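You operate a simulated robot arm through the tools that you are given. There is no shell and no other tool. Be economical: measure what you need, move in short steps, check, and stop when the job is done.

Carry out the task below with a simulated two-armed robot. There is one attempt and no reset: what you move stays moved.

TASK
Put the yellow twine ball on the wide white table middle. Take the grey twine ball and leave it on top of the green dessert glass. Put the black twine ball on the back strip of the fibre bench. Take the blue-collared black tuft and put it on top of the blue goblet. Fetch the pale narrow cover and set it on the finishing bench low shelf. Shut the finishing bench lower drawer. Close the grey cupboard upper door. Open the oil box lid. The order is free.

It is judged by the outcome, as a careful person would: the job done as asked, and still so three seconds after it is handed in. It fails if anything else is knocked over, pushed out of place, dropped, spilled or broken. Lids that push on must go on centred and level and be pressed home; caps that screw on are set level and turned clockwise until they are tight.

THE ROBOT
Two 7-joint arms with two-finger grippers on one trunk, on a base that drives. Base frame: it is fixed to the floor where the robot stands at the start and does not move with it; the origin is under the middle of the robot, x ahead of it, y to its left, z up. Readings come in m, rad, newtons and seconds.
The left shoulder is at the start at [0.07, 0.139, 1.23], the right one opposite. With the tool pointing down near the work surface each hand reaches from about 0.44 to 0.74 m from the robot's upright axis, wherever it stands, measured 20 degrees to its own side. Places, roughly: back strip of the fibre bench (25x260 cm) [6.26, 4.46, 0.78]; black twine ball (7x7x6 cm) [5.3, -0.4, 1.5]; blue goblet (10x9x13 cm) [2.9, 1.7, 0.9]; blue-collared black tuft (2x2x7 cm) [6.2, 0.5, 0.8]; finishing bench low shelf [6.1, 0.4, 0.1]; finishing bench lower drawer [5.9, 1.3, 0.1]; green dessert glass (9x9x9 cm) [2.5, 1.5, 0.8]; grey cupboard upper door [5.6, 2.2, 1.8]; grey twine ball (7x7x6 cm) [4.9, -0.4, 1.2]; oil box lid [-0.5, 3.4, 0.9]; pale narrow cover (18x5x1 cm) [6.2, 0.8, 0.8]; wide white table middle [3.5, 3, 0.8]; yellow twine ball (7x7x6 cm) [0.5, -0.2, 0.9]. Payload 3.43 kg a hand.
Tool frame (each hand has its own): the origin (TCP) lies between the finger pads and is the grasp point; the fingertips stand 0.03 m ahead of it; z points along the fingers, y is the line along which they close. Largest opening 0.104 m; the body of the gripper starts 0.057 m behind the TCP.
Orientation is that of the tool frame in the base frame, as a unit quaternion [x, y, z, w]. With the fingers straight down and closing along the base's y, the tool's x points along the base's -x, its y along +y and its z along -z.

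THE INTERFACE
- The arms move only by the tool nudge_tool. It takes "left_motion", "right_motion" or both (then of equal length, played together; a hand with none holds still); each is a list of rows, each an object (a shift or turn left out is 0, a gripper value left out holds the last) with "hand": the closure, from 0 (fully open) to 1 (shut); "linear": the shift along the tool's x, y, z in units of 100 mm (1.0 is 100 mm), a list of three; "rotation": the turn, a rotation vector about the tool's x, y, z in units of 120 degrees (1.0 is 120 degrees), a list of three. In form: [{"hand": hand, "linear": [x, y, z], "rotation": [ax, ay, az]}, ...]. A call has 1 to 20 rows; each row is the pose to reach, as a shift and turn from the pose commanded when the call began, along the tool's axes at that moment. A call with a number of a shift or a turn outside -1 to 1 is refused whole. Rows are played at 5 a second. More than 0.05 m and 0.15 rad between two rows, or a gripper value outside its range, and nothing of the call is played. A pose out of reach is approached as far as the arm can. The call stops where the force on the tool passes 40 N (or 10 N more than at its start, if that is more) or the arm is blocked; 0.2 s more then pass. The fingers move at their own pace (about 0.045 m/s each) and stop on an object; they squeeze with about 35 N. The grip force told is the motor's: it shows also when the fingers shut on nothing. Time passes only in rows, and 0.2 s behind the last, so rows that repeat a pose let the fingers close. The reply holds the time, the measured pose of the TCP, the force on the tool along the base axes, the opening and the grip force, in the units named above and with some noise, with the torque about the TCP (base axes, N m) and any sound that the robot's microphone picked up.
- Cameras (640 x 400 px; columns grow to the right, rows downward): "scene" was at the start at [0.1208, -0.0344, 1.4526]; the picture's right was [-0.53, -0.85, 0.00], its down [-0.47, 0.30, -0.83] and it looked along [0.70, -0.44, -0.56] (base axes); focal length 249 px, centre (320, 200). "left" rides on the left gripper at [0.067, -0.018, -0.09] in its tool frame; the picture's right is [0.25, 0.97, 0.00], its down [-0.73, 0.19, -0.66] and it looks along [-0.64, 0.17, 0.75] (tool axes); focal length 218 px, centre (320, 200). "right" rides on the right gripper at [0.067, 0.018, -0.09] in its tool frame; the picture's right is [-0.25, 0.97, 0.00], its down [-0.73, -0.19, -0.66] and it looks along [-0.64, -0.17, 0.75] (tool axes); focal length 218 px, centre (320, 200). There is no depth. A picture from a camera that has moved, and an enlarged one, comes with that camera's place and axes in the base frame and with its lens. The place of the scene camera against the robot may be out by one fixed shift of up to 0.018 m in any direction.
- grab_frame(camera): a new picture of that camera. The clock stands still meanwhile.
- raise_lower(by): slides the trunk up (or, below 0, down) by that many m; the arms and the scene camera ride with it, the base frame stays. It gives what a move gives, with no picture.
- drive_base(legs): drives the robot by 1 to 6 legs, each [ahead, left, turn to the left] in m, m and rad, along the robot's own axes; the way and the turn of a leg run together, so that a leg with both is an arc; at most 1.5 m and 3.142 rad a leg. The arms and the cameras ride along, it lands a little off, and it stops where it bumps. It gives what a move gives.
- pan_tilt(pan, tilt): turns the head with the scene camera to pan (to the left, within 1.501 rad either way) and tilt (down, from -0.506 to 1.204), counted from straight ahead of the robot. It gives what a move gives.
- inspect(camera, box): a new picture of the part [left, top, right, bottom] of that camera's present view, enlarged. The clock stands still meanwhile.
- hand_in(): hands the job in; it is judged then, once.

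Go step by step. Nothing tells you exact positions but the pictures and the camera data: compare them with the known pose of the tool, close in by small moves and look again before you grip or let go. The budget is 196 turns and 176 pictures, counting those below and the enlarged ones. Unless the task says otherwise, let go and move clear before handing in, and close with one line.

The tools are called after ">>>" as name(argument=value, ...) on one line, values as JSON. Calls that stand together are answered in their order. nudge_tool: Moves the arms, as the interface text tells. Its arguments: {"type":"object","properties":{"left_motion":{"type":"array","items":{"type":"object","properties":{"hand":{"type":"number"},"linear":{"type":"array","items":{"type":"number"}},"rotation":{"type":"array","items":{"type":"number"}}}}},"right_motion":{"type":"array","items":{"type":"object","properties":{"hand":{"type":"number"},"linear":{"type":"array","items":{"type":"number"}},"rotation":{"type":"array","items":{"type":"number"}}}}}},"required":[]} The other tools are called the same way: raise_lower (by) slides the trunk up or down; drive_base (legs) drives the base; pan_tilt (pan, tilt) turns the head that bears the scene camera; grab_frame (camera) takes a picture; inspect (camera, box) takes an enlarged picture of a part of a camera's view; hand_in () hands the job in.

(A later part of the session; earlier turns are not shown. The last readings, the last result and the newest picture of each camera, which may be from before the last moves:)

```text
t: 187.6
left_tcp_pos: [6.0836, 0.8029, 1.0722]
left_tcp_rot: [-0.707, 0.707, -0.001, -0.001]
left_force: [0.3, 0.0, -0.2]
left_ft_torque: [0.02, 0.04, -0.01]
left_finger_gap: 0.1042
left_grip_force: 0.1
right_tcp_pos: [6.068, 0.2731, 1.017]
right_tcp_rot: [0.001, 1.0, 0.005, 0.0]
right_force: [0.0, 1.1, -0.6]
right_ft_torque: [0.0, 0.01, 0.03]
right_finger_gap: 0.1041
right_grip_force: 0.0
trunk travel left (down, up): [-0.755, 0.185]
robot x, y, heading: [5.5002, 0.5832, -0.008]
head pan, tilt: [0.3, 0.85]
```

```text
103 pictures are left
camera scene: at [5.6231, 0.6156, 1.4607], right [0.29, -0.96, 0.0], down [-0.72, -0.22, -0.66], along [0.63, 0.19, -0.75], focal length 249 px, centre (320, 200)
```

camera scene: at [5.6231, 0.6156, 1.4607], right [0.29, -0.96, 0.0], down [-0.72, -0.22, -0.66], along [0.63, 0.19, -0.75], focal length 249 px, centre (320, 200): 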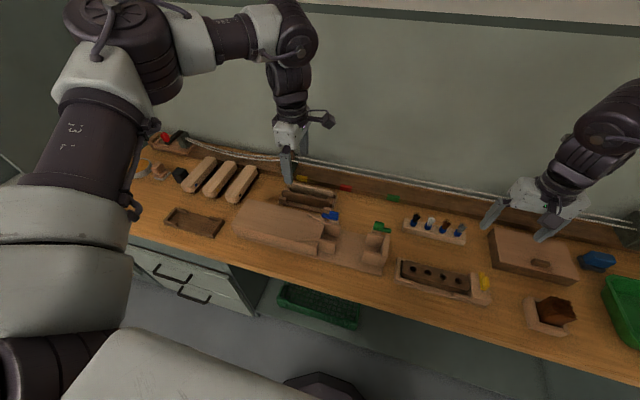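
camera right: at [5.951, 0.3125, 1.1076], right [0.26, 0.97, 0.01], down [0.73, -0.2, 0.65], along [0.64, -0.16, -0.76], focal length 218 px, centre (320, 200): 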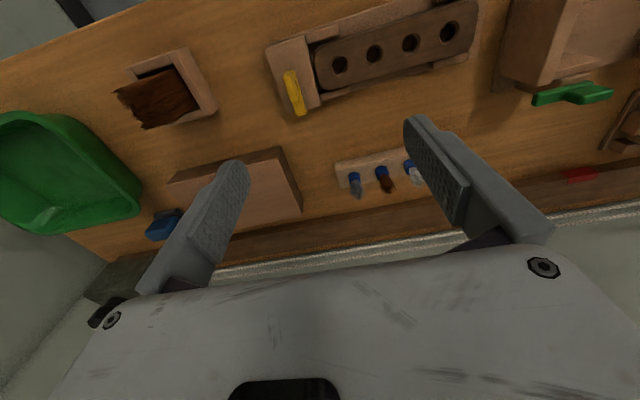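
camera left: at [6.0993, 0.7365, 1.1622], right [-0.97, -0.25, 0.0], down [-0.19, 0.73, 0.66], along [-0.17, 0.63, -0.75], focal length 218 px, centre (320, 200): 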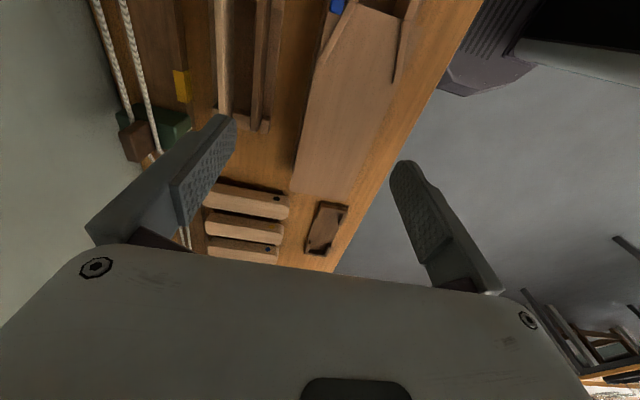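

In the wrist view the pale slat is at x≈6.20 (dark one ≈6.155), centred about y≈0.79. I'll move over it and lower, then look again.

>>> nudge_tool(left_motion=[{"linear": [0.03, -0.35, 0.1]}, {"linear": [0.06, -0.7, 0.3]}, {"linear": [0.08, -1.0, 0.5]}, {"linear": [0.08, -1.0, 0.9]}])

>>> grab_frame(camera="left")

```text
t: 188.6
left_tcp_pos: [6.1823, 0.7969, 0.9823]
left_tcp_rot: [-0.706, 0.708, -0.001, -0.002]
left_force: [-0.9, 0.8, -0.4]
left_ft_torque: [-0.04, -0.02, 0.02]
left_finger_gap: 0.1038
left_grip_force: 0.1
right_tcp_pos: [6.0674, 0.2774, 1.0189]
right_tcp_rot: [0.001, 1.0, 0.004, 0.001]
right_force: [-0.2, 0.3, 0.4]
right_ft_torque: [-0.04, 0.01, -0.01]
right_finger_gap: 0.104
right_grip_force: 0.1
trunk travel left (down, up): [-0.755, 0.185]
robot x, y, heading: [5.5012, 0.5824, -0.005]
head pan, tilt: [0.3, 0.85]
```

```text
102 pictures are left
camera left: at [6.198, 0.7307, 1.0728], right [-0.97, -0.25, 0.0], down [-0.19, 0.73, 0.65], along [-0.16, 0.63, -0.76], focal length 218 px, centre (320, 200)
```

left: 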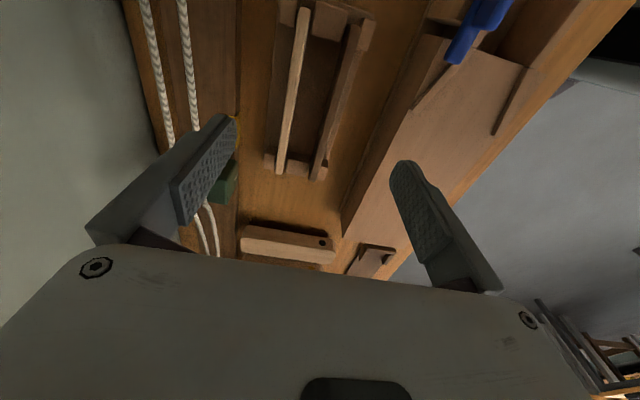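

The slat stands at x≈6.21 with the dark one 5 cm in front. I'll half-close the fingers (5 cm gap) so they fit between, centre over it and descend.

>>> nudge_tool(left_motion=[{"hand": 0.52, "linear": [-0.05, -0.15, 0]}, {"linear": [-0.1, -0.28, 0.2]}, {"linear": [-0.1, -0.28, 0.5]}, {"linear": [-0.1, -0.28, 0.8]}])

>>> grab_frame(camera="left")

```text
t: 189.6
left_tcp_pos: [6.18, 0.7706, 0.913]
left_tcp_rot: [-0.706, 0.708, -0.001, 0.0]
left_force: [-0.2, -0.1, -0.1]
left_ft_torque: [0.01, 0.0, -0.03]
left_finger_gap: 0.0497
left_grip_force: 0.0
left hand out of reach, approached as far as the arm can: row 1, 2, 3, 4
right_tcp_pos: [6.0664, 0.2748, 1.0179]
right_tcp_rot: [0.001, 1.0, 0.005, 0.0]
right_force: [-0.3, -1.0, 0.3]
right_ft_torque: [-0.01, 0.02, -0.01]
right_finger_gap: 0.1039
right_grip_force: 0.0
trunk travel left (down, up): [-0.755, 0.185]
robot x, y, heading: [5.5013, 0.5825, -0.01]
head pan, tilt: [0.3, 0.85]
```

```text
101 pictures are left
camera left: at [6.1954, 0.7036, 1.0033], right [-0.97, -0.25, 0.0], down [-0.19, 0.73, 0.65], along [-0.17, 0.63, -0.76], focal length 218 px, centre (320, 200)
```

left: 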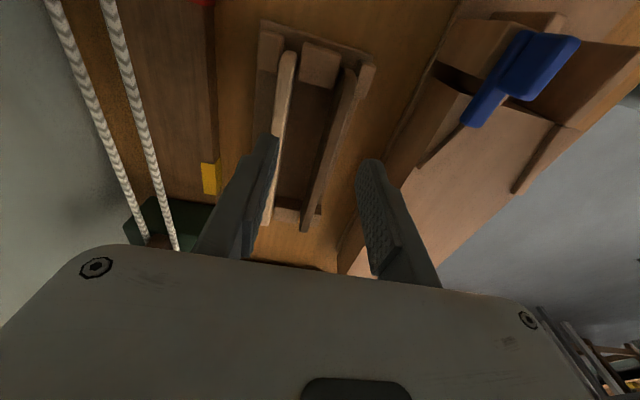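

The slat's top is at z≈0.82, centre (6.21, 0.82); the arm is at its outer reach. I'll edge the base 4 cm closer and 3 cm left.

>>> drive_base(legs=[[0.045, 0.04, 0]])

>>> grab_frame(camera="left")

```text
t: 190.6
left_tcp_pos: [6.2211, 0.8063, 0.9162]
left_tcp_rot: [-0.706, 0.708, -0.001, 0.0]
left_force: [-0.3, 0.1, -0.9]
left_ft_torque: [0.03, -0.02, 0.0]
left_finger_gap: 0.0499
left_grip_force: 0.0
right_tcp_pos: [6.1081, 0.312, 1.0198]
right_tcp_rot: [0.001, 1.0, 0.006, 0.002]
right_force: [-0.7, -0.2, -0.1]
right_ft_torque: [0.02, -0.04, -0.01]
right_finger_gap: 0.1041
right_grip_force: 0.0
trunk travel left (down, up): [-0.755, 0.185]
robot x, y, heading: [5.5485, 0.6207, -0.005]
head pan, tilt: [0.3, 0.85]
```

```text
100 pictures are left
camera left: at [6.2364, 0.7396, 1.0066], right [-0.97, -0.25, 0.0], down [-0.19, 0.73, 0.66], along [-0.16, 0.64, -0.76], focal length 218 px, centre (320, 200)
```

left: 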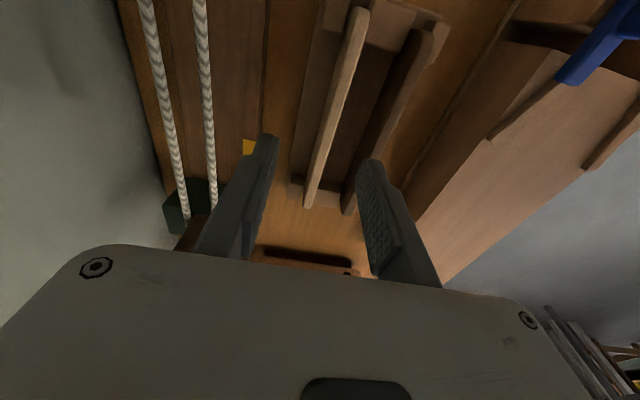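

The slat is between the fingers; shift 1 cm back toward me and descend to z≈0.82.

>>> nudge_tool(left_motion=[{"linear": [0, 0.1, 0.2]}, {"linear": [0, 0.1, 0.45]}, {"linear": [0, 0.1, 0.7]}])

>>> grab_frame(camera="left")

```text
t: 191.4
left_tcp_pos: [6.2104, 0.8071, 0.8437]
left_tcp_rot: [-0.706, 0.708, -0.001, -0.002]
left_force: [0.3, 0.7, 0.4]
left_ft_torque: [0.02, 0.0, -0.01]
left_finger_gap: 0.0502
left_grip_force: 0.1
left hand out of reach, approached as far as the arm can: row 3
right_tcp_pos: [6.113, 0.3149, 1.0181]
right_tcp_rot: [0.003, 1.0, 0.004, -0.001]
right_force: [-0.1, 0.1, 0.3]
right_ft_torque: [-0.01, 0.03, 0.01]
right_finger_gap: 0.104
right_grip_force: 0.1
trunk travel left (down, up): [-0.755, 0.185]
robot x, y, heading: [5.5495, 0.6256, -0.004]
head pan, tilt: [0.3, 0.85]
```

```text
99 pictures are left
camera left: at [6.2262, 0.7405, 0.9345], right [-0.97, -0.25, 0.0], down [-0.19, 0.73, 0.65], along [-0.17, 0.63, -0.76], focal length 218 px, centre (320, 200)
```

left: 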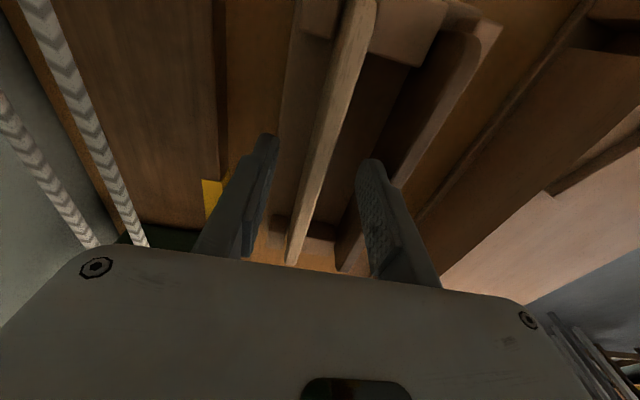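

The gap between slats is only about 2.5 cm, so I'll narrow the fingers to ~3.4 cm before going down.

>>> nudge_tool(left_motion=[{"hand": 0.67, "linear": [0, 0, -0.1]}, {"hand": 0.67, "linear": [0, 0.02, -0.1]}, {"hand": 0.67, "linear": [0, 0.02, -0.1]}])

>>> grab_frame(camera="left")

```text
t: 192.2
left_tcp_pos: [6.2057, 0.8075, 0.8538]
left_tcp_rot: [-0.706, 0.708, -0.002, -0.002]
left_force: [-0.4, -0.2, -0.6]
left_ft_torque: [0.01, 0.01, -0.01]
left_finger_gap: 0.0344
left_grip_force: 0.1
right_tcp_pos: [6.1104, 0.3128, 1.0189]
right_tcp_rot: [0.002, 1.0, 0.005, 0.0]
right_force: [-0.4, 0.2, 0.2]
right_ft_torque: [-0.01, -0.01, 0.0]
right_finger_gap: 0.1042
right_grip_force: 0.0
trunk travel left (down, up): [-0.755, 0.185]
robot x, y, heading: [5.5441, 0.6188, -0.009]
head pan, tilt: [0.3, 0.85]
```

```text
98 pictures are left
camera left: at [6.222, 0.7397, 0.9443], right [-0.97, -0.25, 0.0], down [-0.19, 0.73, 0.65], along [-0.16, 0.63, -0.76], focal length 218 px, centre (320, 200)
```

left: 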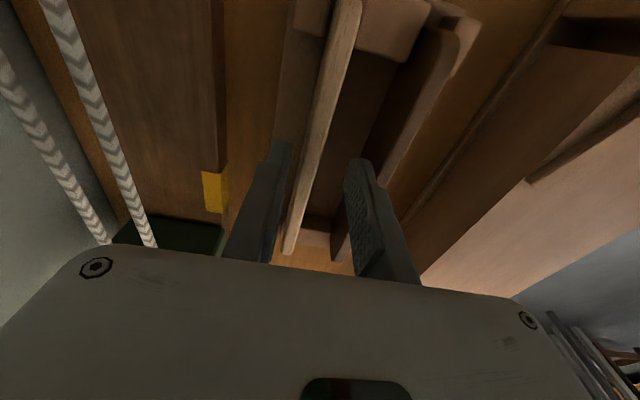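

The pale slat is centred between the fingers. Descend 3.5 cm slowly and close.

>>> nudge_tool(left_motion=[{"linear": [0, 0, 0.1]}, {"linear": [0, 0, 0.2]}, {"linear": [0, 0, 0.3]}, {"linear": [0, 0, 0.36]}])

>>> grab_frame(camera="left")

```text
t: 193.2
left_tcp_pos: [6.1992, 0.8029, 0.8199]
left_tcp_rot: [-0.706, 0.708, -0.001, -0.002]
left_force: [0.1, -0.4, -0.6]
left_ft_torque: [-0.02, -0.02, -0.01]
left_finger_gap: 0.0344
left_grip_force: 0.0
left hand out of reach, approached as far as the arm can: row 4
right_tcp_pos: [6.1113, 0.3152, 1.0185]
right_tcp_rot: [0.003, 1.0, 0.005, 0.0]
right_force: [0.0, 0.5, -0.2]
right_ft_torque: [-0.01, 0.03, 0.02]
right_finger_gap: 0.1035
right_grip_force: 0.0
trunk travel left (down, up): [-0.755, 0.185]
robot x, y, heading: [5.5444, 0.625, -0.005]
head pan, tilt: [0.3, 0.85]
```

```text
97 pictures are left
camera left: at [6.2159, 0.7359, 0.9113], right [-0.97, -0.25, 0.0], down [-0.19, 0.73, 0.65], along [-0.16, 0.63, -0.76], focal length 218 px, centre (320, 200)
```

left: 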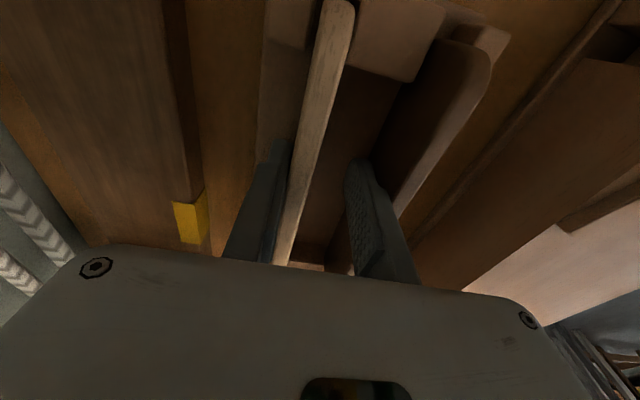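

>>> nudge_tool(left_motion=[{"hand": 1}, {"hand": 1}, {"hand": 1}, {"hand": 1}])

>>> grab_frame(camera="left")

```text
t: 194.1
left_tcp_pos: [6.2091, 0.8039, 0.8235]
left_tcp_rot: [-0.705, 0.71, -0.008, 0.006]
left_force: [24.5, 0.9, -10.2]
left_ft_torque: [0.09, -0.42, 0.24]
left_finger_gap: 0.009
left_grip_force: 35.3
right_tcp_pos: [6.1117, 0.3123, 1.0167]
right_tcp_rot: [0.004, 1.0, 0.006, -0.002]
right_force: [-1.1, -0.3, 0.1]
right_ft_torque: [0.0, -0.08, 0.0]
right_finger_gap: 0.1041
right_grip_force: 0.1
trunk travel left (down, up): [-0.755, 0.185]
robot x, y, heading: [5.5463, 0.6208, -0.005]
head pan, tilt: [0.3, 0.85]
stopped in row 4 (left hand): the force on the tool passed its limit at 41 N (the readings are from after the stop); the commanded pose is now the measured one
```

```text
96 pictures are left
camera left: at [6.2226, 0.7357, 0.9148], right [-0.97, -0.25, -0.02], down [-0.2, 0.73, 0.65], along [-0.15, 0.64, -0.76], focal length 218 px, centre (320, 200)
```

left: 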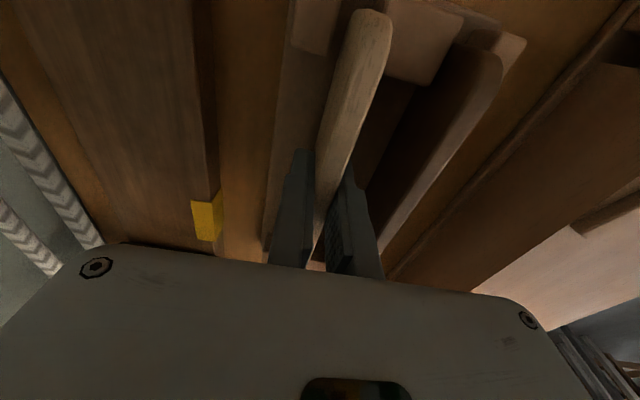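

Gripped (gap 9 mm). Now lift it straight out of the rack.

>>> nudge_tool(left_motion=[{"linear": [0, 0, -0.1]}, {"linear": [0, 0, -0.25]}, {"linear": [0, 0, -0.45]}, {"linear": [0, 0, -0.7]}, {"linear": [0, 0, -0.95]}])

>>> raise_lower(by=0.1)

>>> grab_frame(camera="left")

>>> grab_frame(camera="scene")

```text
t: 195.3
left_tcp_pos: [6.1995, 0.8026, 0.9182]
left_tcp_rot: [-0.705, 0.709, -0.005, 0.002]
left_force: [-0.4, 0.3, 0.2]
left_ft_torque: [0.0, -0.01, 0.01]
left_finger_gap: 0.009
left_grip_force: 34.8
right_tcp_pos: [6.1101, 0.3141, 1.0191]
right_tcp_rot: [0.003, 1.0, 0.005, 0.0]
right_force: [-0.5, -0.3, 0.6]
right_ft_torque: [0.0, -0.01, 0.02]
right_finger_gap: 0.1041
right_grip_force: 0.1
trunk travel left (down, up): [-0.755, 0.185]
robot x, y, heading: [5.5458, 0.6228, -0.01]
head pan, tilt: [0.3, 0.85]
```

```text
t: 196.6
left_tcp_pos: [6.2007, 0.8023, 1.0165]
left_tcp_rot: [-0.706, 0.709, -0.005, 0.003]
left_force: [-0.2, -0.1, -0.5]
left_ft_torque: [-0.06, -0.01, 0.03]
left_finger_gap: 0.009
left_grip_force: 34.9
right_tcp_pos: [6.1112, 0.3128, 1.1184]
right_tcp_rot: [0.003, 1.0, 0.005, 0.0]
right_force: [-0.8, 0.3, 0.1]
right_ft_torque: [0.0, -0.03, 0.01]
right_finger_gap: 0.104
right_grip_force: 0.0
trunk travel left (down, up): [-0.855, 0.085]
robot x, y, heading: [5.5464, 0.6206, -0.01]
head pan, tilt: [0.3, 0.85]
```

```text
95 pictures are left
camera left: at [6.216, 0.7357, 1.1067], right [-0.97, -0.25, -0.01], down [-0.19, 0.73, 0.65], along [-0.16, 0.63, -0.76], focal length 218 px, centre (320, 200)
```

left: 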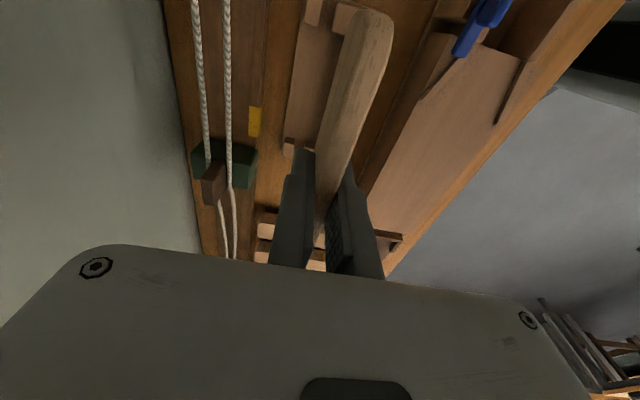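

```text
94 pictures are left
camera scene: at [5.6676, 0.656, 1.5608], right [0.29, -0.96, 0.0], down [-0.72, -0.22, -0.66], along [0.63, 0.19, -0.75], focal length 249 px, centre (320, 200)
```

scene: 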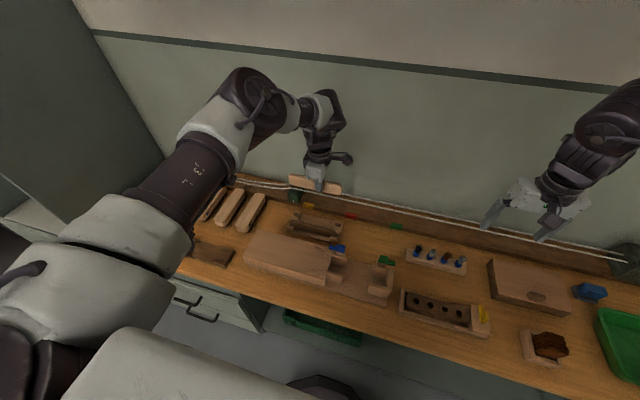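

The cover is held upright. I'll back away from the bench and roll the tool to point forward so the cover lies flat, ready to slide onto the low shelf.

>>> raise_lower(by=0.08)

>>> drive_base(legs=[[-0.65, 0, 0]])

>>> nudge_tool(left_motion=[{"rotation": [0.07, 0, 0]}, {"rotation": [0.14, 0, 0]}, {"rotation": [0.21, 0, 0]}, {"rotation": [0.28, 0, 0]}, {"rotation": [0.35, 0, 0]}, {"rotation": [0.42, 0, 0]}, {"rotation": [0.49, 0, 0]}, {"rotation": [0.56, 0, 0]}, {"rotation": [0.63, 0, 0]}, {"rotation": [0.69, 0, 0]}, {"rotation": [0.75, 0, 0]}], right_motion=[{"linear": [0.1, 0, 0]}, {"linear": [0.2, 0, 0]}, {"linear": [0.3, 0, 0]}, {"linear": [0.4, 0, 0]}, {"linear": [0.5, 0, 0]}, {"linear": [0.6, 0, 0]}, {"linear": [0.7, 0, 0]}, {"linear": [0.8, 0, 0]}, {"linear": [0.9, 0, 0]}, {"linear": [1.0, 0, 0]}, {"linear": [1.0, 0, 0]}])

>>> grab_frame(camera="left")

```text
t: 197.8
left_tcp_pos: [6.2006, 0.8028, 1.0957]
left_tcp_rot: [-0.706, 0.709, -0.004, 0.002]
left_force: [1.4, 0.3, 0.0]
left_ft_torque: [0.01, -0.02, -0.01]
left_finger_gap: 0.0089
left_grip_force: 34.6
right_tcp_pos: [6.1104, 0.3139, 1.1981]
right_tcp_rot: [0.002, 1.0, 0.004, 0.0]
right_force: [0.6, 0.6, -0.3]
right_ft_torque: [0.02, 0.01, 0.0]
right_finger_gap: 0.104
right_grip_force: 0.1
trunk travel left (down, up): [-0.935, 0.005]
robot x, y, heading: [5.5478, 0.6229, -0.012]
head pan, tilt: [0.3, 0.85]
```

```text
t: 201.5
left_tcp_pos: [5.5234, 0.8075, 1.0955]
left_tcp_rot: [-0.704, 0.71, -0.004, 0.001]
left_force: [0.2, 0.8, -1.3]
left_ft_torque: [0.0, 0.02, 0.04]
left_finger_gap: 0.0086
left_grip_force: 35.0
right_tcp_pos: [5.4329, 0.3181, 1.1977]
right_tcp_rot: [0.005, 1.0, 0.006, -0.002]
right_force: [0.3, 0.3, 0.2]
right_ft_torque: [0.0, 0.02, -0.02]
right_finger_gap: 0.1042
right_grip_force: 0.1
trunk travel left (down, up): [-0.935, 0.005]
robot x, y, heading: [4.8694, 0.6282, -0.009]
head pan, tilt: [0.3, 0.85]
```

```text
t: 203.9
left_tcp_pos: [5.5746, 0.8031, 1.0779]
left_tcp_rot: [0.496, -0.499, 0.505, -0.499]
left_force: [1.2, 0.3, 0.1]
left_ft_torque: [-0.01, 0.04, 0.01]
left_finger_gap: 0.009
left_grip_force: 34.5
left hand out of reach, approached as far as the arm can: row 9, 10, 11
right_tcp_pos: [5.3318, 0.3185, 1.1983]
right_tcp_rot: [0.005, 1.0, 0.006, -0.001]
right_force: [0.3, -0.4, 0.0]
right_ft_torque: [0.05, 0.01, -0.01]
right_finger_gap: 0.1039
right_grip_force: 0.0
trunk travel left (down, up): [-0.935, 0.005]
robot x, y, heading: [4.8629, 0.6301, -0.012]
head pan, tilt: [0.3, 0.85]
```

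```text
93 pictures are left
camera left: at [5.482, 0.7365, 1.0954], right [0.01, -0.26, -0.97], down [-0.65, 0.73, -0.2], along [0.76, 0.63, -0.16], focal length 218 px, centre (320, 200)
```

left: 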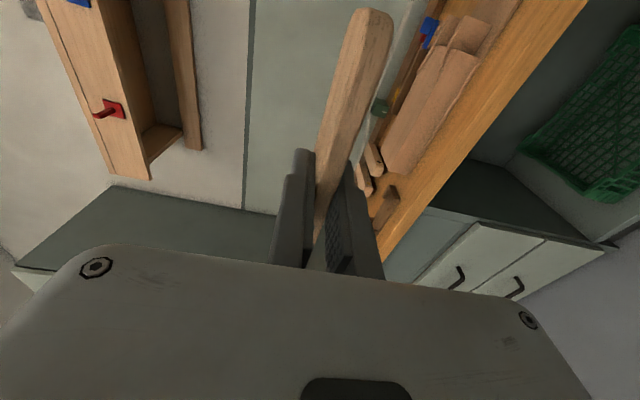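

The cover now lies flat in the hand, pointing forward. I'll lower the trunk fully and look at the shelf.

>>> raise_lower(by=-0.4)

>>> raise_lower(by=-0.4)

>>> pan_tilt(pan=-0.1, tilt=0.4)

>>> grab_frame(camera="scene")

```text
t: 207.8
left_tcp_pos: [5.5721, 0.804, 0.6795]
left_tcp_rot: [0.497, -0.5, 0.504, -0.499]
left_force: [-0.1, -0.2, -0.3]
left_ft_torque: [-0.02, 0.04, 0.01]
left_finger_gap: 0.0091
left_grip_force: 34.8
right_tcp_pos: [5.3298, 0.3204, 0.798]
right_tcp_rot: [0.004, 1.0, 0.006, 0.0]
right_force: [0.4, 0.6, 0.5]
right_ft_torque: [-0.06, 0.0, 0.0]
right_finger_gap: 0.1039
right_grip_force: 0.0
trunk travel left (down, up): [-0.535, 0.405]
robot x, y, heading: [4.8662, 0.628, -0.013]
head pan, tilt: [0.3, 0.85]
```

```text
t: 211.6
left_tcp_pos: [5.5723, 0.8037, 0.2791]
left_tcp_rot: [0.496, -0.499, 0.506, -0.499]
left_force: [0.3, -1.2, -0.8]
left_ft_torque: [0.0, 0.06, -0.02]
left_finger_gap: 0.0086
left_grip_force: 34.9
right_tcp_pos: [5.3299, 0.3202, 0.3977]
right_tcp_rot: [0.004, 1.0, 0.005, 0.001]
right_force: [0.2, 0.5, -1.0]
right_ft_torque: [0.02, -0.03, -0.03]
right_finger_gap: 0.1041
right_grip_force: 0.0
trunk travel left (down, up): [-0.135, 0.805]
robot x, y, heading: [4.8724, 0.6258, -0.016]
head pan, tilt: [0.3, 0.85]
```

```text
t: 212.5
left_tcp_pos: [5.5715, 0.8032, 0.278]
left_tcp_rot: [0.496, -0.5, 0.505, -0.499]
left_force: [0.8, 0.0, -0.7]
left_ft_torque: [0.0, -0.01, 0.0]
left_finger_gap: 0.0089
left_grip_force: 34.5
right_tcp_pos: [5.3302, 0.3196, 0.3988]
right_tcp_rot: [0.004, 1.0, 0.005, 0.0]
right_force: [0.6, -0.1, -0.5]
right_ft_torque: [-0.01, -0.02, -0.02]
right_finger_gap: 0.1041
right_grip_force: 0.0
trunk travel left (down, up): [-0.135, 0.805]
robot x, y, heading: [4.8682, 0.6257, -0.013]
head pan, tilt: [-0.099, 0.4]
```

```text
92 pictures are left
camera scene: at [5.0052, 0.6303, 0.8798], right [-0.11, -0.99, 0.0], down [-0.39, 0.04, -0.92], along [0.92, -0.1, -0.39], focal length 249 px, centre (320, 200)
```

scene: 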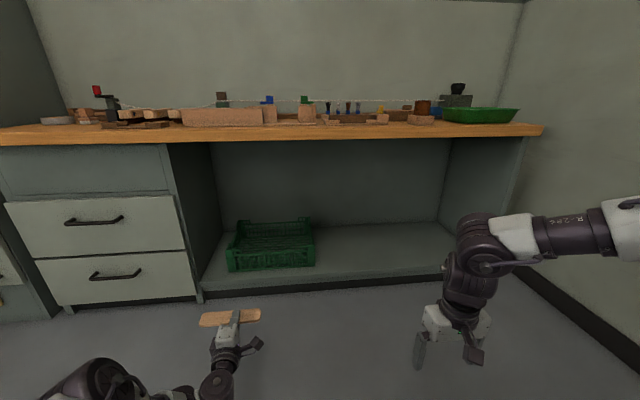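

Clear shelf space lies right of the crate (crate edge y≈0.54). I'll shift the hand right, drive toward the shelf at y≈0.33 and enter above it.

>>> nudge_tool(left_motion=[{"linear": [0.4, 0, 0]}, {"linear": [0.8, 0, 0]}])

>>> drive_base(legs=[[0.25, -0.36, 0.013]])

>>> raise_lower(by=-0.1)

>>> grab_frame(camera="scene")

>>> grab_frame(camera="left")

```text
t: 213.1
left_tcp_pos: [5.5727, 0.7232, 0.2804]
left_tcp_rot: [0.496, -0.498, 0.505, -0.501]
left_force: [0.2, -0.6, -1.0]
left_ft_torque: [0.0, 0.02, -0.01]
left_finger_gap: 0.0091
left_grip_force: 34.5
right_tcp_pos: [5.3302, 0.3198, 0.3983]
right_tcp_rot: [0.004, 1.0, 0.005, 0.0]
right_force: [0.6, -0.2, 0.7]
right_ft_torque: [-0.01, 0.01, 0.0]
right_finger_gap: 0.104
right_grip_force: 0.0
trunk travel left (down, up): [-0.135, 0.805]
robot x, y, heading: [4.8683, 0.6306, -0.014]
head pan, tilt: [-0.099, 0.4]
```

```text
t: 215.8
left_tcp_pos: [5.8202, 0.3678, 0.2795]
left_tcp_rot: [0.498, -0.497, 0.504, -0.501]
left_force: [0.4, -0.2, -1.6]
left_ft_torque: [0.01, 0.0, -0.01]
left_finger_gap: 0.0089
left_grip_force: 35.2
right_tcp_pos: [5.5824, -0.0376, 0.3979]
right_tcp_rot: [0.0, 1.0, 0.005, 0.0]
right_force: [-0.2, 0.6, -0.2]
right_ft_torque: [0.03, -0.02, 0.01]
right_finger_gap: 0.1042
right_grip_force: 0.1
trunk travel left (down, up): [-0.135, 0.805]
robot x, y, heading: [5.1168, 0.2666, 0.002]
head pan, tilt: [-0.099, 0.4]
```

```text
t: 217.1
left_tcp_pos: [5.8203, 0.3687, 0.1801]
left_tcp_rot: [0.498, -0.496, 0.504, -0.502]
left_force: [0.4, 1.2, -0.5]
left_ft_torque: [0.01, 0.0, -0.07]
left_finger_gap: 0.0089
left_grip_force: 35.8
right_tcp_pos: [5.5808, -0.038, 0.2982]
right_tcp_rot: [0.0, 1.0, 0.005, 0.0]
right_force: [0.8, -0.6, -0.7]
right_ft_torque: [0.0, -0.01, -0.02]
right_finger_gap: 0.1039
right_grip_force: 0.1
trunk travel left (down, up): [-0.035, 0.905]
robot x, y, heading: [5.1135, 0.2648, -0.003]
head pan, tilt: [-0.099, 0.4]
```

```text
91 pictures are left
camera scene: at [5.2541, 0.2699, 0.78], right [-0.1, -0.99, 0.0], down [-0.39, 0.04, -0.92], along [0.92, -0.09, -0.39], focal length 249 px, centre (320, 200)
```

scene: 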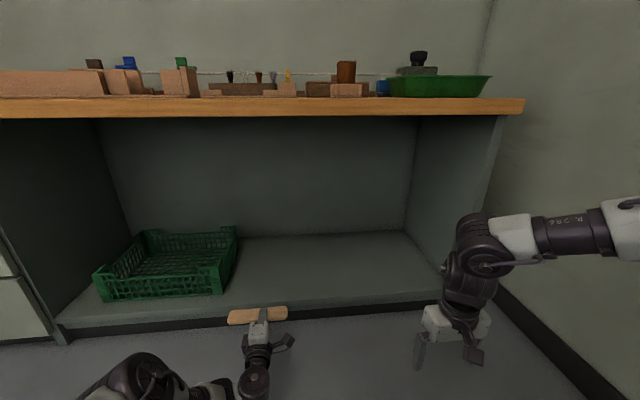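

```text
90 pictures are left
camera left: at [5.7287, 0.3013, 0.1975], right [0.01, -0.26, -0.97], down [-0.66, 0.73, -0.2], along [0.76, 0.64, -0.16], focal length 218 px, centre (320, 200)
```

left: 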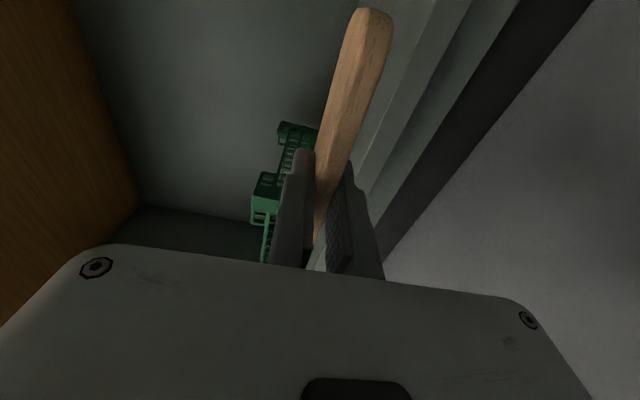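

The slat is above shelf level just outside. I drive in 0.21 m, then lower until contact.

>>> drive_base(legs=[[0.21, -0.03, 0]])

>>> nudge_tool(left_motion=[{"linear": [0, 0.1, 0]}, {"linear": [0, 0.2, 0]}, {"linear": [0, 0.3, 0]}, {"linear": [0, 0.38, 0]}])

>>> grab_frame(camera="scene")

>>> grab_frame(camera="left")

```text
t: 218.6
left_tcp_pos: [5.9892, 0.3481, 0.1737]
left_tcp_rot: [0.506, -0.497, 0.501, -0.495]
left_force: [0.4, -0.4, -1.0]
left_ft_torque: [-0.03, -0.02, 0.0]
left_finger_gap: 0.0087
left_grip_force: 35.1
right_tcp_pos: [5.7602, -0.0588, 0.2952]
right_tcp_rot: [-0.001, 1.0, 0.005, -0.002]
right_force: [-1.7, -0.2, -0.5]
right_ft_torque: [0.02, 0.03, -0.01]
right_finger_gap: 0.104
right_grip_force: 0.1
trunk travel left (down, up): [-0.035, 0.905]
robot x, y, heading: [5.2956, 0.2427, 0.004]
head pan, tilt: [-0.099, 0.4]
stopped in leg 1: the force on the tool passed its limit at 233 N (the readings are from after the stop); the commanded pose is now the measured one
```

```text
t: 219.6
left_tcp_pos: [5.9892, 0.3473, 0.1431]
left_tcp_rot: [0.506, -0.492, 0.505, -0.497]
left_force: [-21.5, 2.7, 21.9]
left_ft_torque: [0.22, 2.23, -0.7]
left_finger_gap: 0.0087
left_grip_force: 34.8
right_tcp_pos: [5.7598, -0.059, 0.2975]
right_tcp_rot: [-0.003, 1.0, 0.005, -0.001]
right_force: [0.4, -0.1, 0.0]
right_ft_torque: [-0.03, -0.02, 0.0]
right_finger_gap: 0.1039
right_grip_force: 0.0
trunk travel left (down, up): [-0.035, 0.905]
robot x, y, heading: [5.2936, 0.2436, 0.003]
head pan, tilt: [-0.099, 0.4]
stopped in row 4 (left hand): the force on the tool passed its limit at 49 N (the readings are from after the stop); the commanded pose is now the measured one
```

```text
89 pictures are left
camera scene: at [5.4287, 0.2462, 0.7806], right [-0.09, -1.0, 0.0], down [-0.39, 0.04, -0.92], along [0.92, -0.09, -0.39], focal length 249 px, centre (320, 200)
```

scene: 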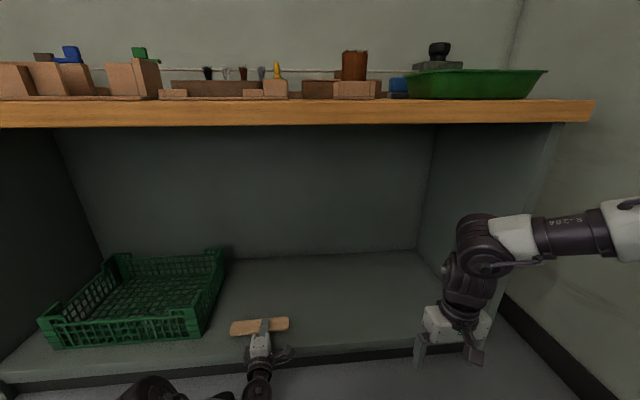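

```text
88 pictures are left
camera left: at [5.8985, 0.2802, 0.1627], right [0.01, -0.28, -0.96], down [-0.66, 0.72, -0.21], along [0.75, 0.64, -0.18], focal length 218 px, centre (320, 200)
```

left: 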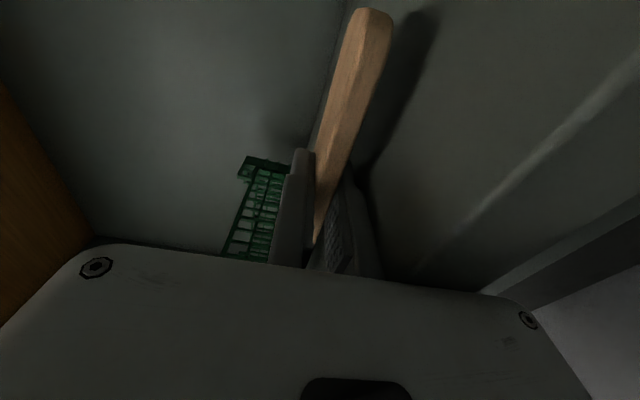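

The gripper body (now 10.6 cm tall) touched the shelf edge. I'll lift, pitch the fingers 40° down so only the slat and fingertips reach the shelf, and retry.

>>> nudge_tool(left_motion=[{"linear": [0, -0.2, 0]}, {"linear": [0, -0.5, 0], "rotation": [-0.04, 0, 0]}, {"linear": [0, -0.7, 0], "rotation": [-0.1, 0, 0]}, {"linear": [0, -0.8, 0], "rotation": [-0.16, 0, 0]}, {"linear": [0, -0.8, 0.1], "rotation": [-0.22, 0, 0]}, {"linear": [0, -0.8, 0.2], "rotation": [-0.28, 0, 0]}, {"linear": [0, -0.8, 0.3], "rotation": [-0.333, 0, 0]}])

>>> grab_frame(camera="scene")

>>> grab_frame(camera="left")

```text
t: 221.2
left_tcp_pos: [6.0191, 0.3497, 0.2197]
left_tcp_rot: [0.646, -0.636, 0.304, -0.293]
left_force: [0.5, -0.7, -1.0]
left_ft_torque: [-0.03, -0.01, -0.02]
left_finger_gap: 0.0092
left_grip_force: 35.3
right_tcp_pos: [5.76, -0.0596, 0.2973]
right_tcp_rot: [-0.003, 1.0, 0.005, -0.001]
right_force: [-1.3, 0.1, -0.1]
right_ft_torque: [0.01, -0.02, 0.0]
right_finger_gap: 0.104
right_grip_force: 0.1
trunk travel left (down, up): [-0.035, 0.905]
robot x, y, heading: [5.2909, 0.2414, 0.006]
head pan, tilt: [-0.099, 0.4]
```

```text
87 pictures are left
camera scene: at [5.4309, 0.2465, 0.7799], right [-0.09, -1.0, 0.0], down [-0.39, 0.04, -0.92], along [0.92, -0.09, -0.39], focal length 249 px, centre (320, 200)
```

scene: 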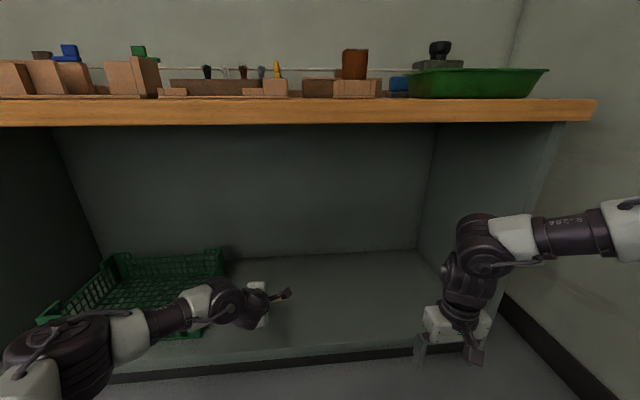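

```text
86 pictures are left
camera left: at [5.9614, 0.2842, 0.2932], right [-0.62, -0.27, -0.73], down [-0.63, 0.73, 0.26], along [0.47, 0.63, -0.63], focal length 218 px, centre (320, 200)
```

left: 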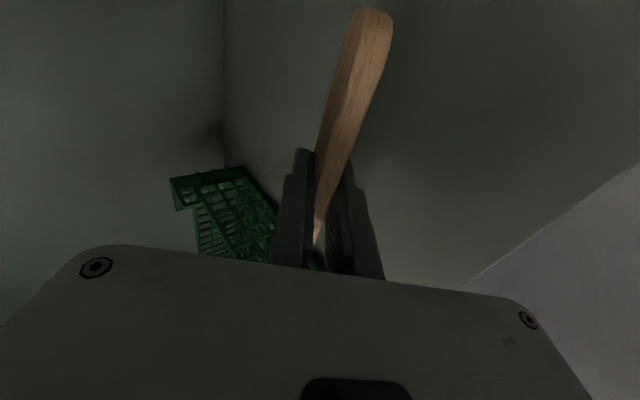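

Pitched 40° down and clear. Lower toward the shelf in small steps.

>>> nudge_tool(left_motion=[{"linear": [0, 0.15, 0.13]}, {"linear": [0, 0.31, 0.26]}, {"linear": [0, 0.42, 0.35]}, {"linear": [0, 0.48, 0.4]}, {"linear": [0, 0.52, 0.435]}, {"linear": [0, 0.56, 0.47]}, {"linear": [0, 0.6, 0.5]}, {"linear": [0, 0.64, 0.53]}, {"linear": [0, 0.68, 0.565]}, {"linear": [0, 0.72, 0.6]}, {"linear": [0, 0.76, 0.635]}, {"linear": [0, 0.8, 0.67]}])

>>> grab_frame(camera="left")

```text
t: 222.8
left_tcp_pos: [6.0231, 0.3472, 0.1514]
left_tcp_rot: [0.645, -0.631, 0.31, -0.298]
left_force: [-5.4, -0.1, 18.1]
left_ft_torque: [0.5, -0.06, 0.14]
left_finger_gap: 0.0088
left_grip_force: 35.3
right_tcp_pos: [5.76, -0.0592, 0.2975]
right_tcp_rot: [-0.003, 1.0, 0.005, -0.002]
right_force: [0.2, 0.0, -1.0]
right_ft_torque: [-0.03, 0.0, -0.02]
right_finger_gap: 0.1039
right_grip_force: 0.1
trunk travel left (down, up): [-0.035, 0.905]
robot x, y, heading: [5.2927, 0.2412, 0.003]
head pan, tilt: [-0.099, 0.4]
stopped in row 8 (left hand): the force on the tool passed its limit at 43 N (the readings are from after the stop); the commanded pose is now the measured one
```

```text
85 pictures are left
camera left: at [5.9643, 0.2815, 0.2228], right [-0.61, -0.28, -0.75], down [-0.64, 0.73, 0.25], along [0.48, 0.63, -0.62], focal length 218 px, centre (320, 200)
```

left: 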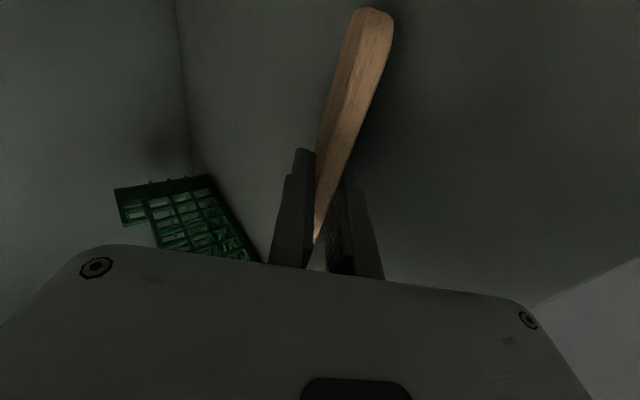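

Contact. I'll open slightly and withdraw back along the finger direction so the cover settles onto the shelf.

>>> nudge_tool(left_motion=[{"hand": 0.86, "linear": [0, -0.01, 0]}, {"hand": 0.86, "linear": [0, -0.01, 0]}, {"hand": 0.8, "linear": [0, -0.01, -0.05]}, {"hand": 0.8, "linear": [0, 0, -0.15]}, {"hand": 0.8, "linear": [0, 0, -0.25]}, {"hand": 0.8, "linear": [0, 0, -0.4]}, {"hand": 0.8, "linear": [0, 0, -0.6]}, {"hand": 0.8, "linear": [0, 0, -0.8]}])

>>> grab_frame(camera="scene")

>>> grab_frame(camera="left")

```text
t: 224.6
left_tcp_pos: [5.9596, 0.3501, 0.1943]
left_tcp_rot: [0.645, -0.633, 0.308, -0.296]
left_force: [1.7, -0.6, -0.2]
left_ft_torque: [-0.03, -0.03, 0.0]
left_finger_gap: 0.0209
left_grip_force: 0.0
right_tcp_pos: [5.7585, -0.0591, 0.2955]
right_tcp_rot: [-0.003, 1.0, 0.004, -0.002]
right_force: [-0.9, -0.5, -0.2]
right_ft_torque: [-0.01, -0.01, -0.04]
right_finger_gap: 0.1042
right_grip_force: 0.1
trunk travel left (down, up): [-0.035, 0.905]
robot x, y, heading: [5.2935, 0.2414, 0.003]
head pan, tilt: [-0.099, 0.4]
```

```text
84 pictures are left
camera scene: at [5.4305, 0.2466, 0.7799], right [-0.09, -1.0, 0.0], down [-0.39, 0.04, -0.92], along [0.92, -0.09, -0.39], focal length 249 px, centre (320, 200)
```

scene: 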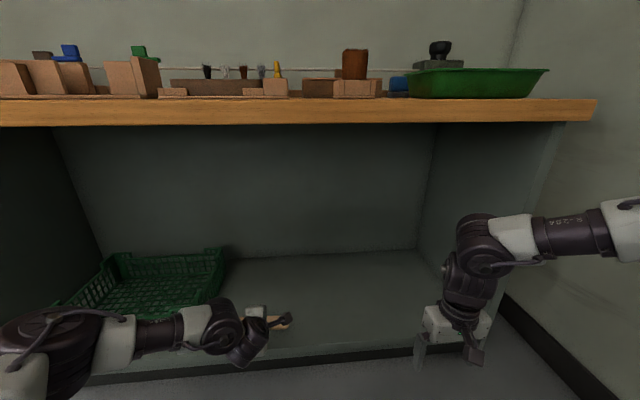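

```text
83 pictures are left
camera left: at [5.9022, 0.2834, 0.2665], right [-0.61, -0.27, -0.74], down [-0.63, 0.73, 0.26], along [0.47, 0.63, -0.62], focal length 218 px, centre (320, 200)
```

left: 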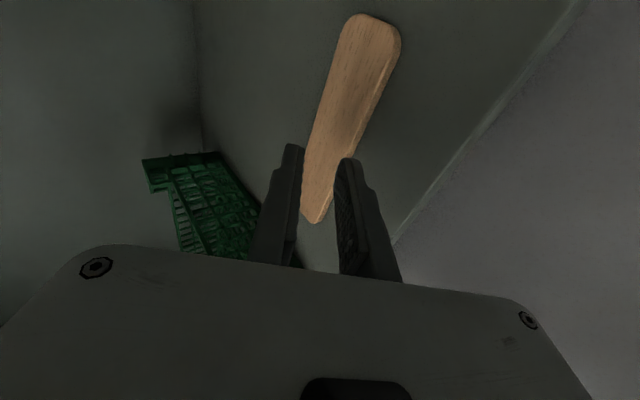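

The cover lies flat on the low shelf. I'll back out, turn the left hand down again (keeping its x-wise closing) and go for the black tuft.

>>> drive_base(legs=[[-0.35, 0.1, 0]])

>>> raise_lower(by=0.4)

>>> nudge_tool(left_motion=[{"hand": 0, "rotation": [-0.06, 0, 0]}, {"rotation": [-0.12, 0, 0]}, {"rotation": [-0.18, 0, 0]}, {"rotation": [-0.24, 0, 0]}, {"rotation": [-0.3, 0, 0]}, {"rotation": [-0.36, 0, 0]}, {"rotation": [-0.425, 0, 0]}])

>>> raise_lower(by=0.4)

>>> pan_tilt(pan=0.1, tilt=0.6)

>>> grab_frame(camera="scene")

```text
t: 227.0
left_tcp_pos: [5.61, 0.448, 0.1938]
left_tcp_rot: [0.645, -0.634, 0.308, -0.295]
left_force: [-0.5, 0.3, 0.6]
left_ft_torque: [-0.06, 0.01, 0.0]
left_finger_gap: 0.0207
left_grip_force: 0.0
right_tcp_pos: [5.4079, 0.0396, 0.2972]
right_tcp_rot: [-0.004, 1.0, 0.005, -0.001]
right_force: [0.4, 0.5, 0.5]
right_ft_torque: [-0.01, -0.01, 0.01]
right_finger_gap: 0.1041
right_grip_force: 0.1
trunk travel left (down, up): [-0.035, 0.905]
robot x, y, heading: [4.9381, 0.3385, 0.002]
head pan, tilt: [-0.099, 0.4]
```

```text
t: 230.8
left_tcp_pos: [5.6097, 0.4462, 0.5942]
left_tcp_rot: [0.645, -0.634, 0.308, -0.295]
left_force: [0.5, -0.8, -0.1]
left_ft_torque: [0.0, 0.0, -0.01]
left_finger_gap: 0.0206
left_grip_force: 0.1
right_tcp_pos: [5.4067, 0.0402, 0.6963]
right_tcp_rot: [-0.003, 1.0, 0.005, -0.001]
right_force: [-0.8, -0.1, 0.3]
right_ft_torque: [-0.01, 0.01, -0.03]
right_finger_gap: 0.104
right_grip_force: 0.1
trunk travel left (down, up): [-0.435, 0.505]
robot x, y, heading: [4.9375, 0.3438, -0.001]
head pan, tilt: [-0.099, 0.4]
```

```text
t: 232.4
left_tcp_pos: [5.6096, 0.4442, 0.5884]
left_tcp_rot: [0.711, -0.702, 0.031, -0.005]
left_force: [0.3, 0.2, 1.1]
left_ft_torque: [0.01, -0.01, -0.01]
left_finger_gap: 0.1039
left_grip_force: 0.0
left hand out of reach, approached as far as the arm can: row 7
right_tcp_pos: [5.4071, 0.0388, 0.6968]
right_tcp_rot: [-0.002, 1.0, 0.004, -0.001]
right_force: [0.2, -0.4, -0.5]
right_ft_torque: [0.02, -0.01, -0.01]
right_finger_gap: 0.1041
right_grip_force: 0.0
trunk travel left (down, up): [-0.435, 0.505]
robot x, y, heading: [4.9381, 0.3426, 0.001]
head pan, tilt: [-0.099, 0.4]
```

```text
t: 236.2
left_tcp_pos: [5.6093, 0.4439, 0.9881]
left_tcp_rot: [0.711, -0.703, 0.031, -0.005]
left_force: [0.3, 0.0, -0.5]
left_ft_torque: [0.02, 0.01, 0.0]
left_finger_gap: 0.104
left_grip_force: 0.1
right_tcp_pos: [5.4068, 0.0397, 1.0974]
right_tcp_rot: [-0.003, 1.0, 0.004, -0.002]
right_force: [-0.9, 0.0, 0.7]
right_ft_torque: [-0.03, 0.0, -0.02]
right_finger_gap: 0.104
right_grip_force: 0.1
trunk travel left (down, up): [-0.835, 0.105]
robot x, y, heading: [4.9412, 0.3414, 0.001]
head pan, tilt: [-0.099, 0.4]
```

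```text
t: 236.9
left_tcp_pos: [5.6094, 0.4434, 0.9863]
left_tcp_rot: [0.712, -0.702, 0.03, -0.004]
left_force: [0.4, 0.7, -0.4]
left_ft_torque: [0.0, -0.03, -0.01]
left_finger_gap: 0.1041
left_grip_force: 0.1
right_tcp_pos: [5.4068, 0.0401, 1.0963]
right_tcp_rot: [-0.003, 1.0, 0.004, -0.001]
right_force: [-0.2, 0.4, -0.6]
right_ft_torque: [0.03, 0.0, -0.03]
right_finger_gap: 0.1039
right_grip_force: 0.1
trunk travel left (down, up): [-0.835, 0.105]
robot x, y, heading: [4.941, 0.3397, 0.001]
head pan, tilt: [0.099, 0.6]
```

```text
82 pictures are left
camera scene: at [5.0738, 0.3635, 1.5618], right [0.1, -0.99, 0.0], down [-0.56, -0.06, -0.83], along [0.82, 0.08, -0.56], focal length 249 px, centre (320, 200)
```

scene: 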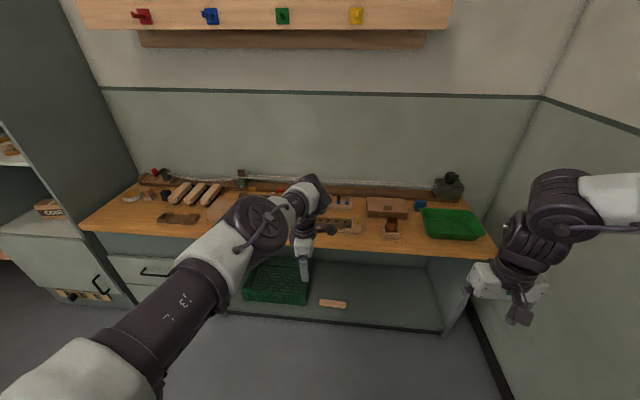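

The cover rests neatly on the shelf. Now drive the left hand over the tuft row.

>>> raise_lower(by=0.1)

>>> drive_base(legs=[[0.53, 0.01, 0]])

>>> grab_frame(camera="left")

>>> pan_tilt(pan=0.0, tilt=0.8)

>>> grab_frame(camera="scene")

```text
t: 238.3
left_tcp_pos: [5.6097, 0.4449, 1.088]
left_tcp_rot: [0.712, -0.702, 0.031, -0.004]
left_force: [0.2, 0.3, 0.4]
left_ft_torque: [0.0, 0.06, 0.02]
left_finger_gap: 0.1042
left_grip_force: 0.1
right_tcp_pos: [5.4063, 0.0401, 1.1965]
right_tcp_rot: [-0.001, 1.0, 0.004, -0.001]
right_force: [0.1, -0.8, -0.9]
right_ft_torque: [-0.02, -0.03, 0.02]
right_finger_gap: 0.1039
right_grip_force: 0.0
trunk travel left (down, up): [-0.935, 0.005]
robot x, y, heading: [4.9398, 0.3425, 0.002]
head pan, tilt: [0.099, 0.6]
```

```text
t: 241.3
left_tcp_pos: [6.1333, 0.4517, 1.0884]
left_tcp_rot: [0.709, -0.704, 0.03, -0.004]
left_force: [0.3, -1.1, -0.4]
left_ft_torque: [0.02, -0.02, 0.0]
left_finger_gap: 0.1041
left_grip_force: 0.1
right_tcp_pos: [5.9276, 0.046, 1.1987]
right_tcp_rot: [0.0, 1.0, 0.004, -0.001]
right_force: [-0.7, 1.4, 0.3]
right_ft_torque: [0.0, -0.02, -0.03]
right_finger_gap: 0.1039
right_grip_force: 0.0
trunk travel left (down, up): [-0.935, 0.005]
robot x, y, heading: [5.4629, 0.3527, 0.0]
head pan, tilt: [0.099, 0.6]
```

```text
81 pictures are left
camera left: at [6.145, 0.3865, 1.1822], right [-0.96, -0.26, -0.04], down [-0.23, 0.75, 0.62], along [-0.13, 0.61, -0.78], focal length 218 px, centre (320, 200)
```

left: 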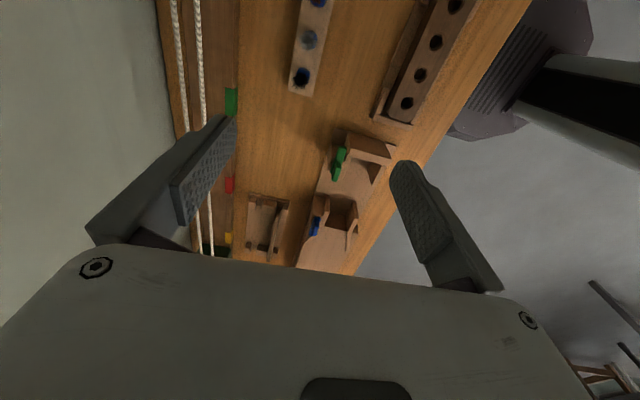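

```text
t: 242.1
left_tcp_pos: [6.1342, 0.4503, 1.088]
left_tcp_rot: [0.709, -0.704, 0.03, -0.004]
left_force: [-1.1, 0.0, 0.0]
left_ft_torque: [-0.06, 0.01, -0.01]
left_finger_gap: 0.1038
left_grip_force: 0.1
right_tcp_pos: [5.9298, 0.0459, 1.197]
right_tcp_rot: [0.001, 1.0, 0.004, -0.001]
right_force: [0.5, 0.8, 0.5]
right_ft_torque: [0.01, 0.03, 0.01]
right_finger_gap: 0.1041
right_grip_force: 0.0
trunk travel left (down, up): [-0.935, 0.005]
robot x, y, heading: [5.4625, 0.3513, -0.003]
head pan, tilt: [0.0, 0.799]
```

```text
80 pictures are left
camera scene: at [5.5909, 0.3639, 1.6449], right [0.0, -1.0, 0.0], down [-0.72, 0.0, -0.7], along [0.7, 0.0, -0.72], focal length 249 px, centre (320, 200)
```

scene: 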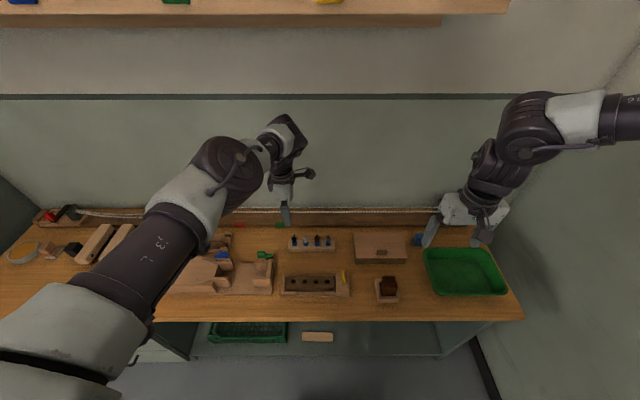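

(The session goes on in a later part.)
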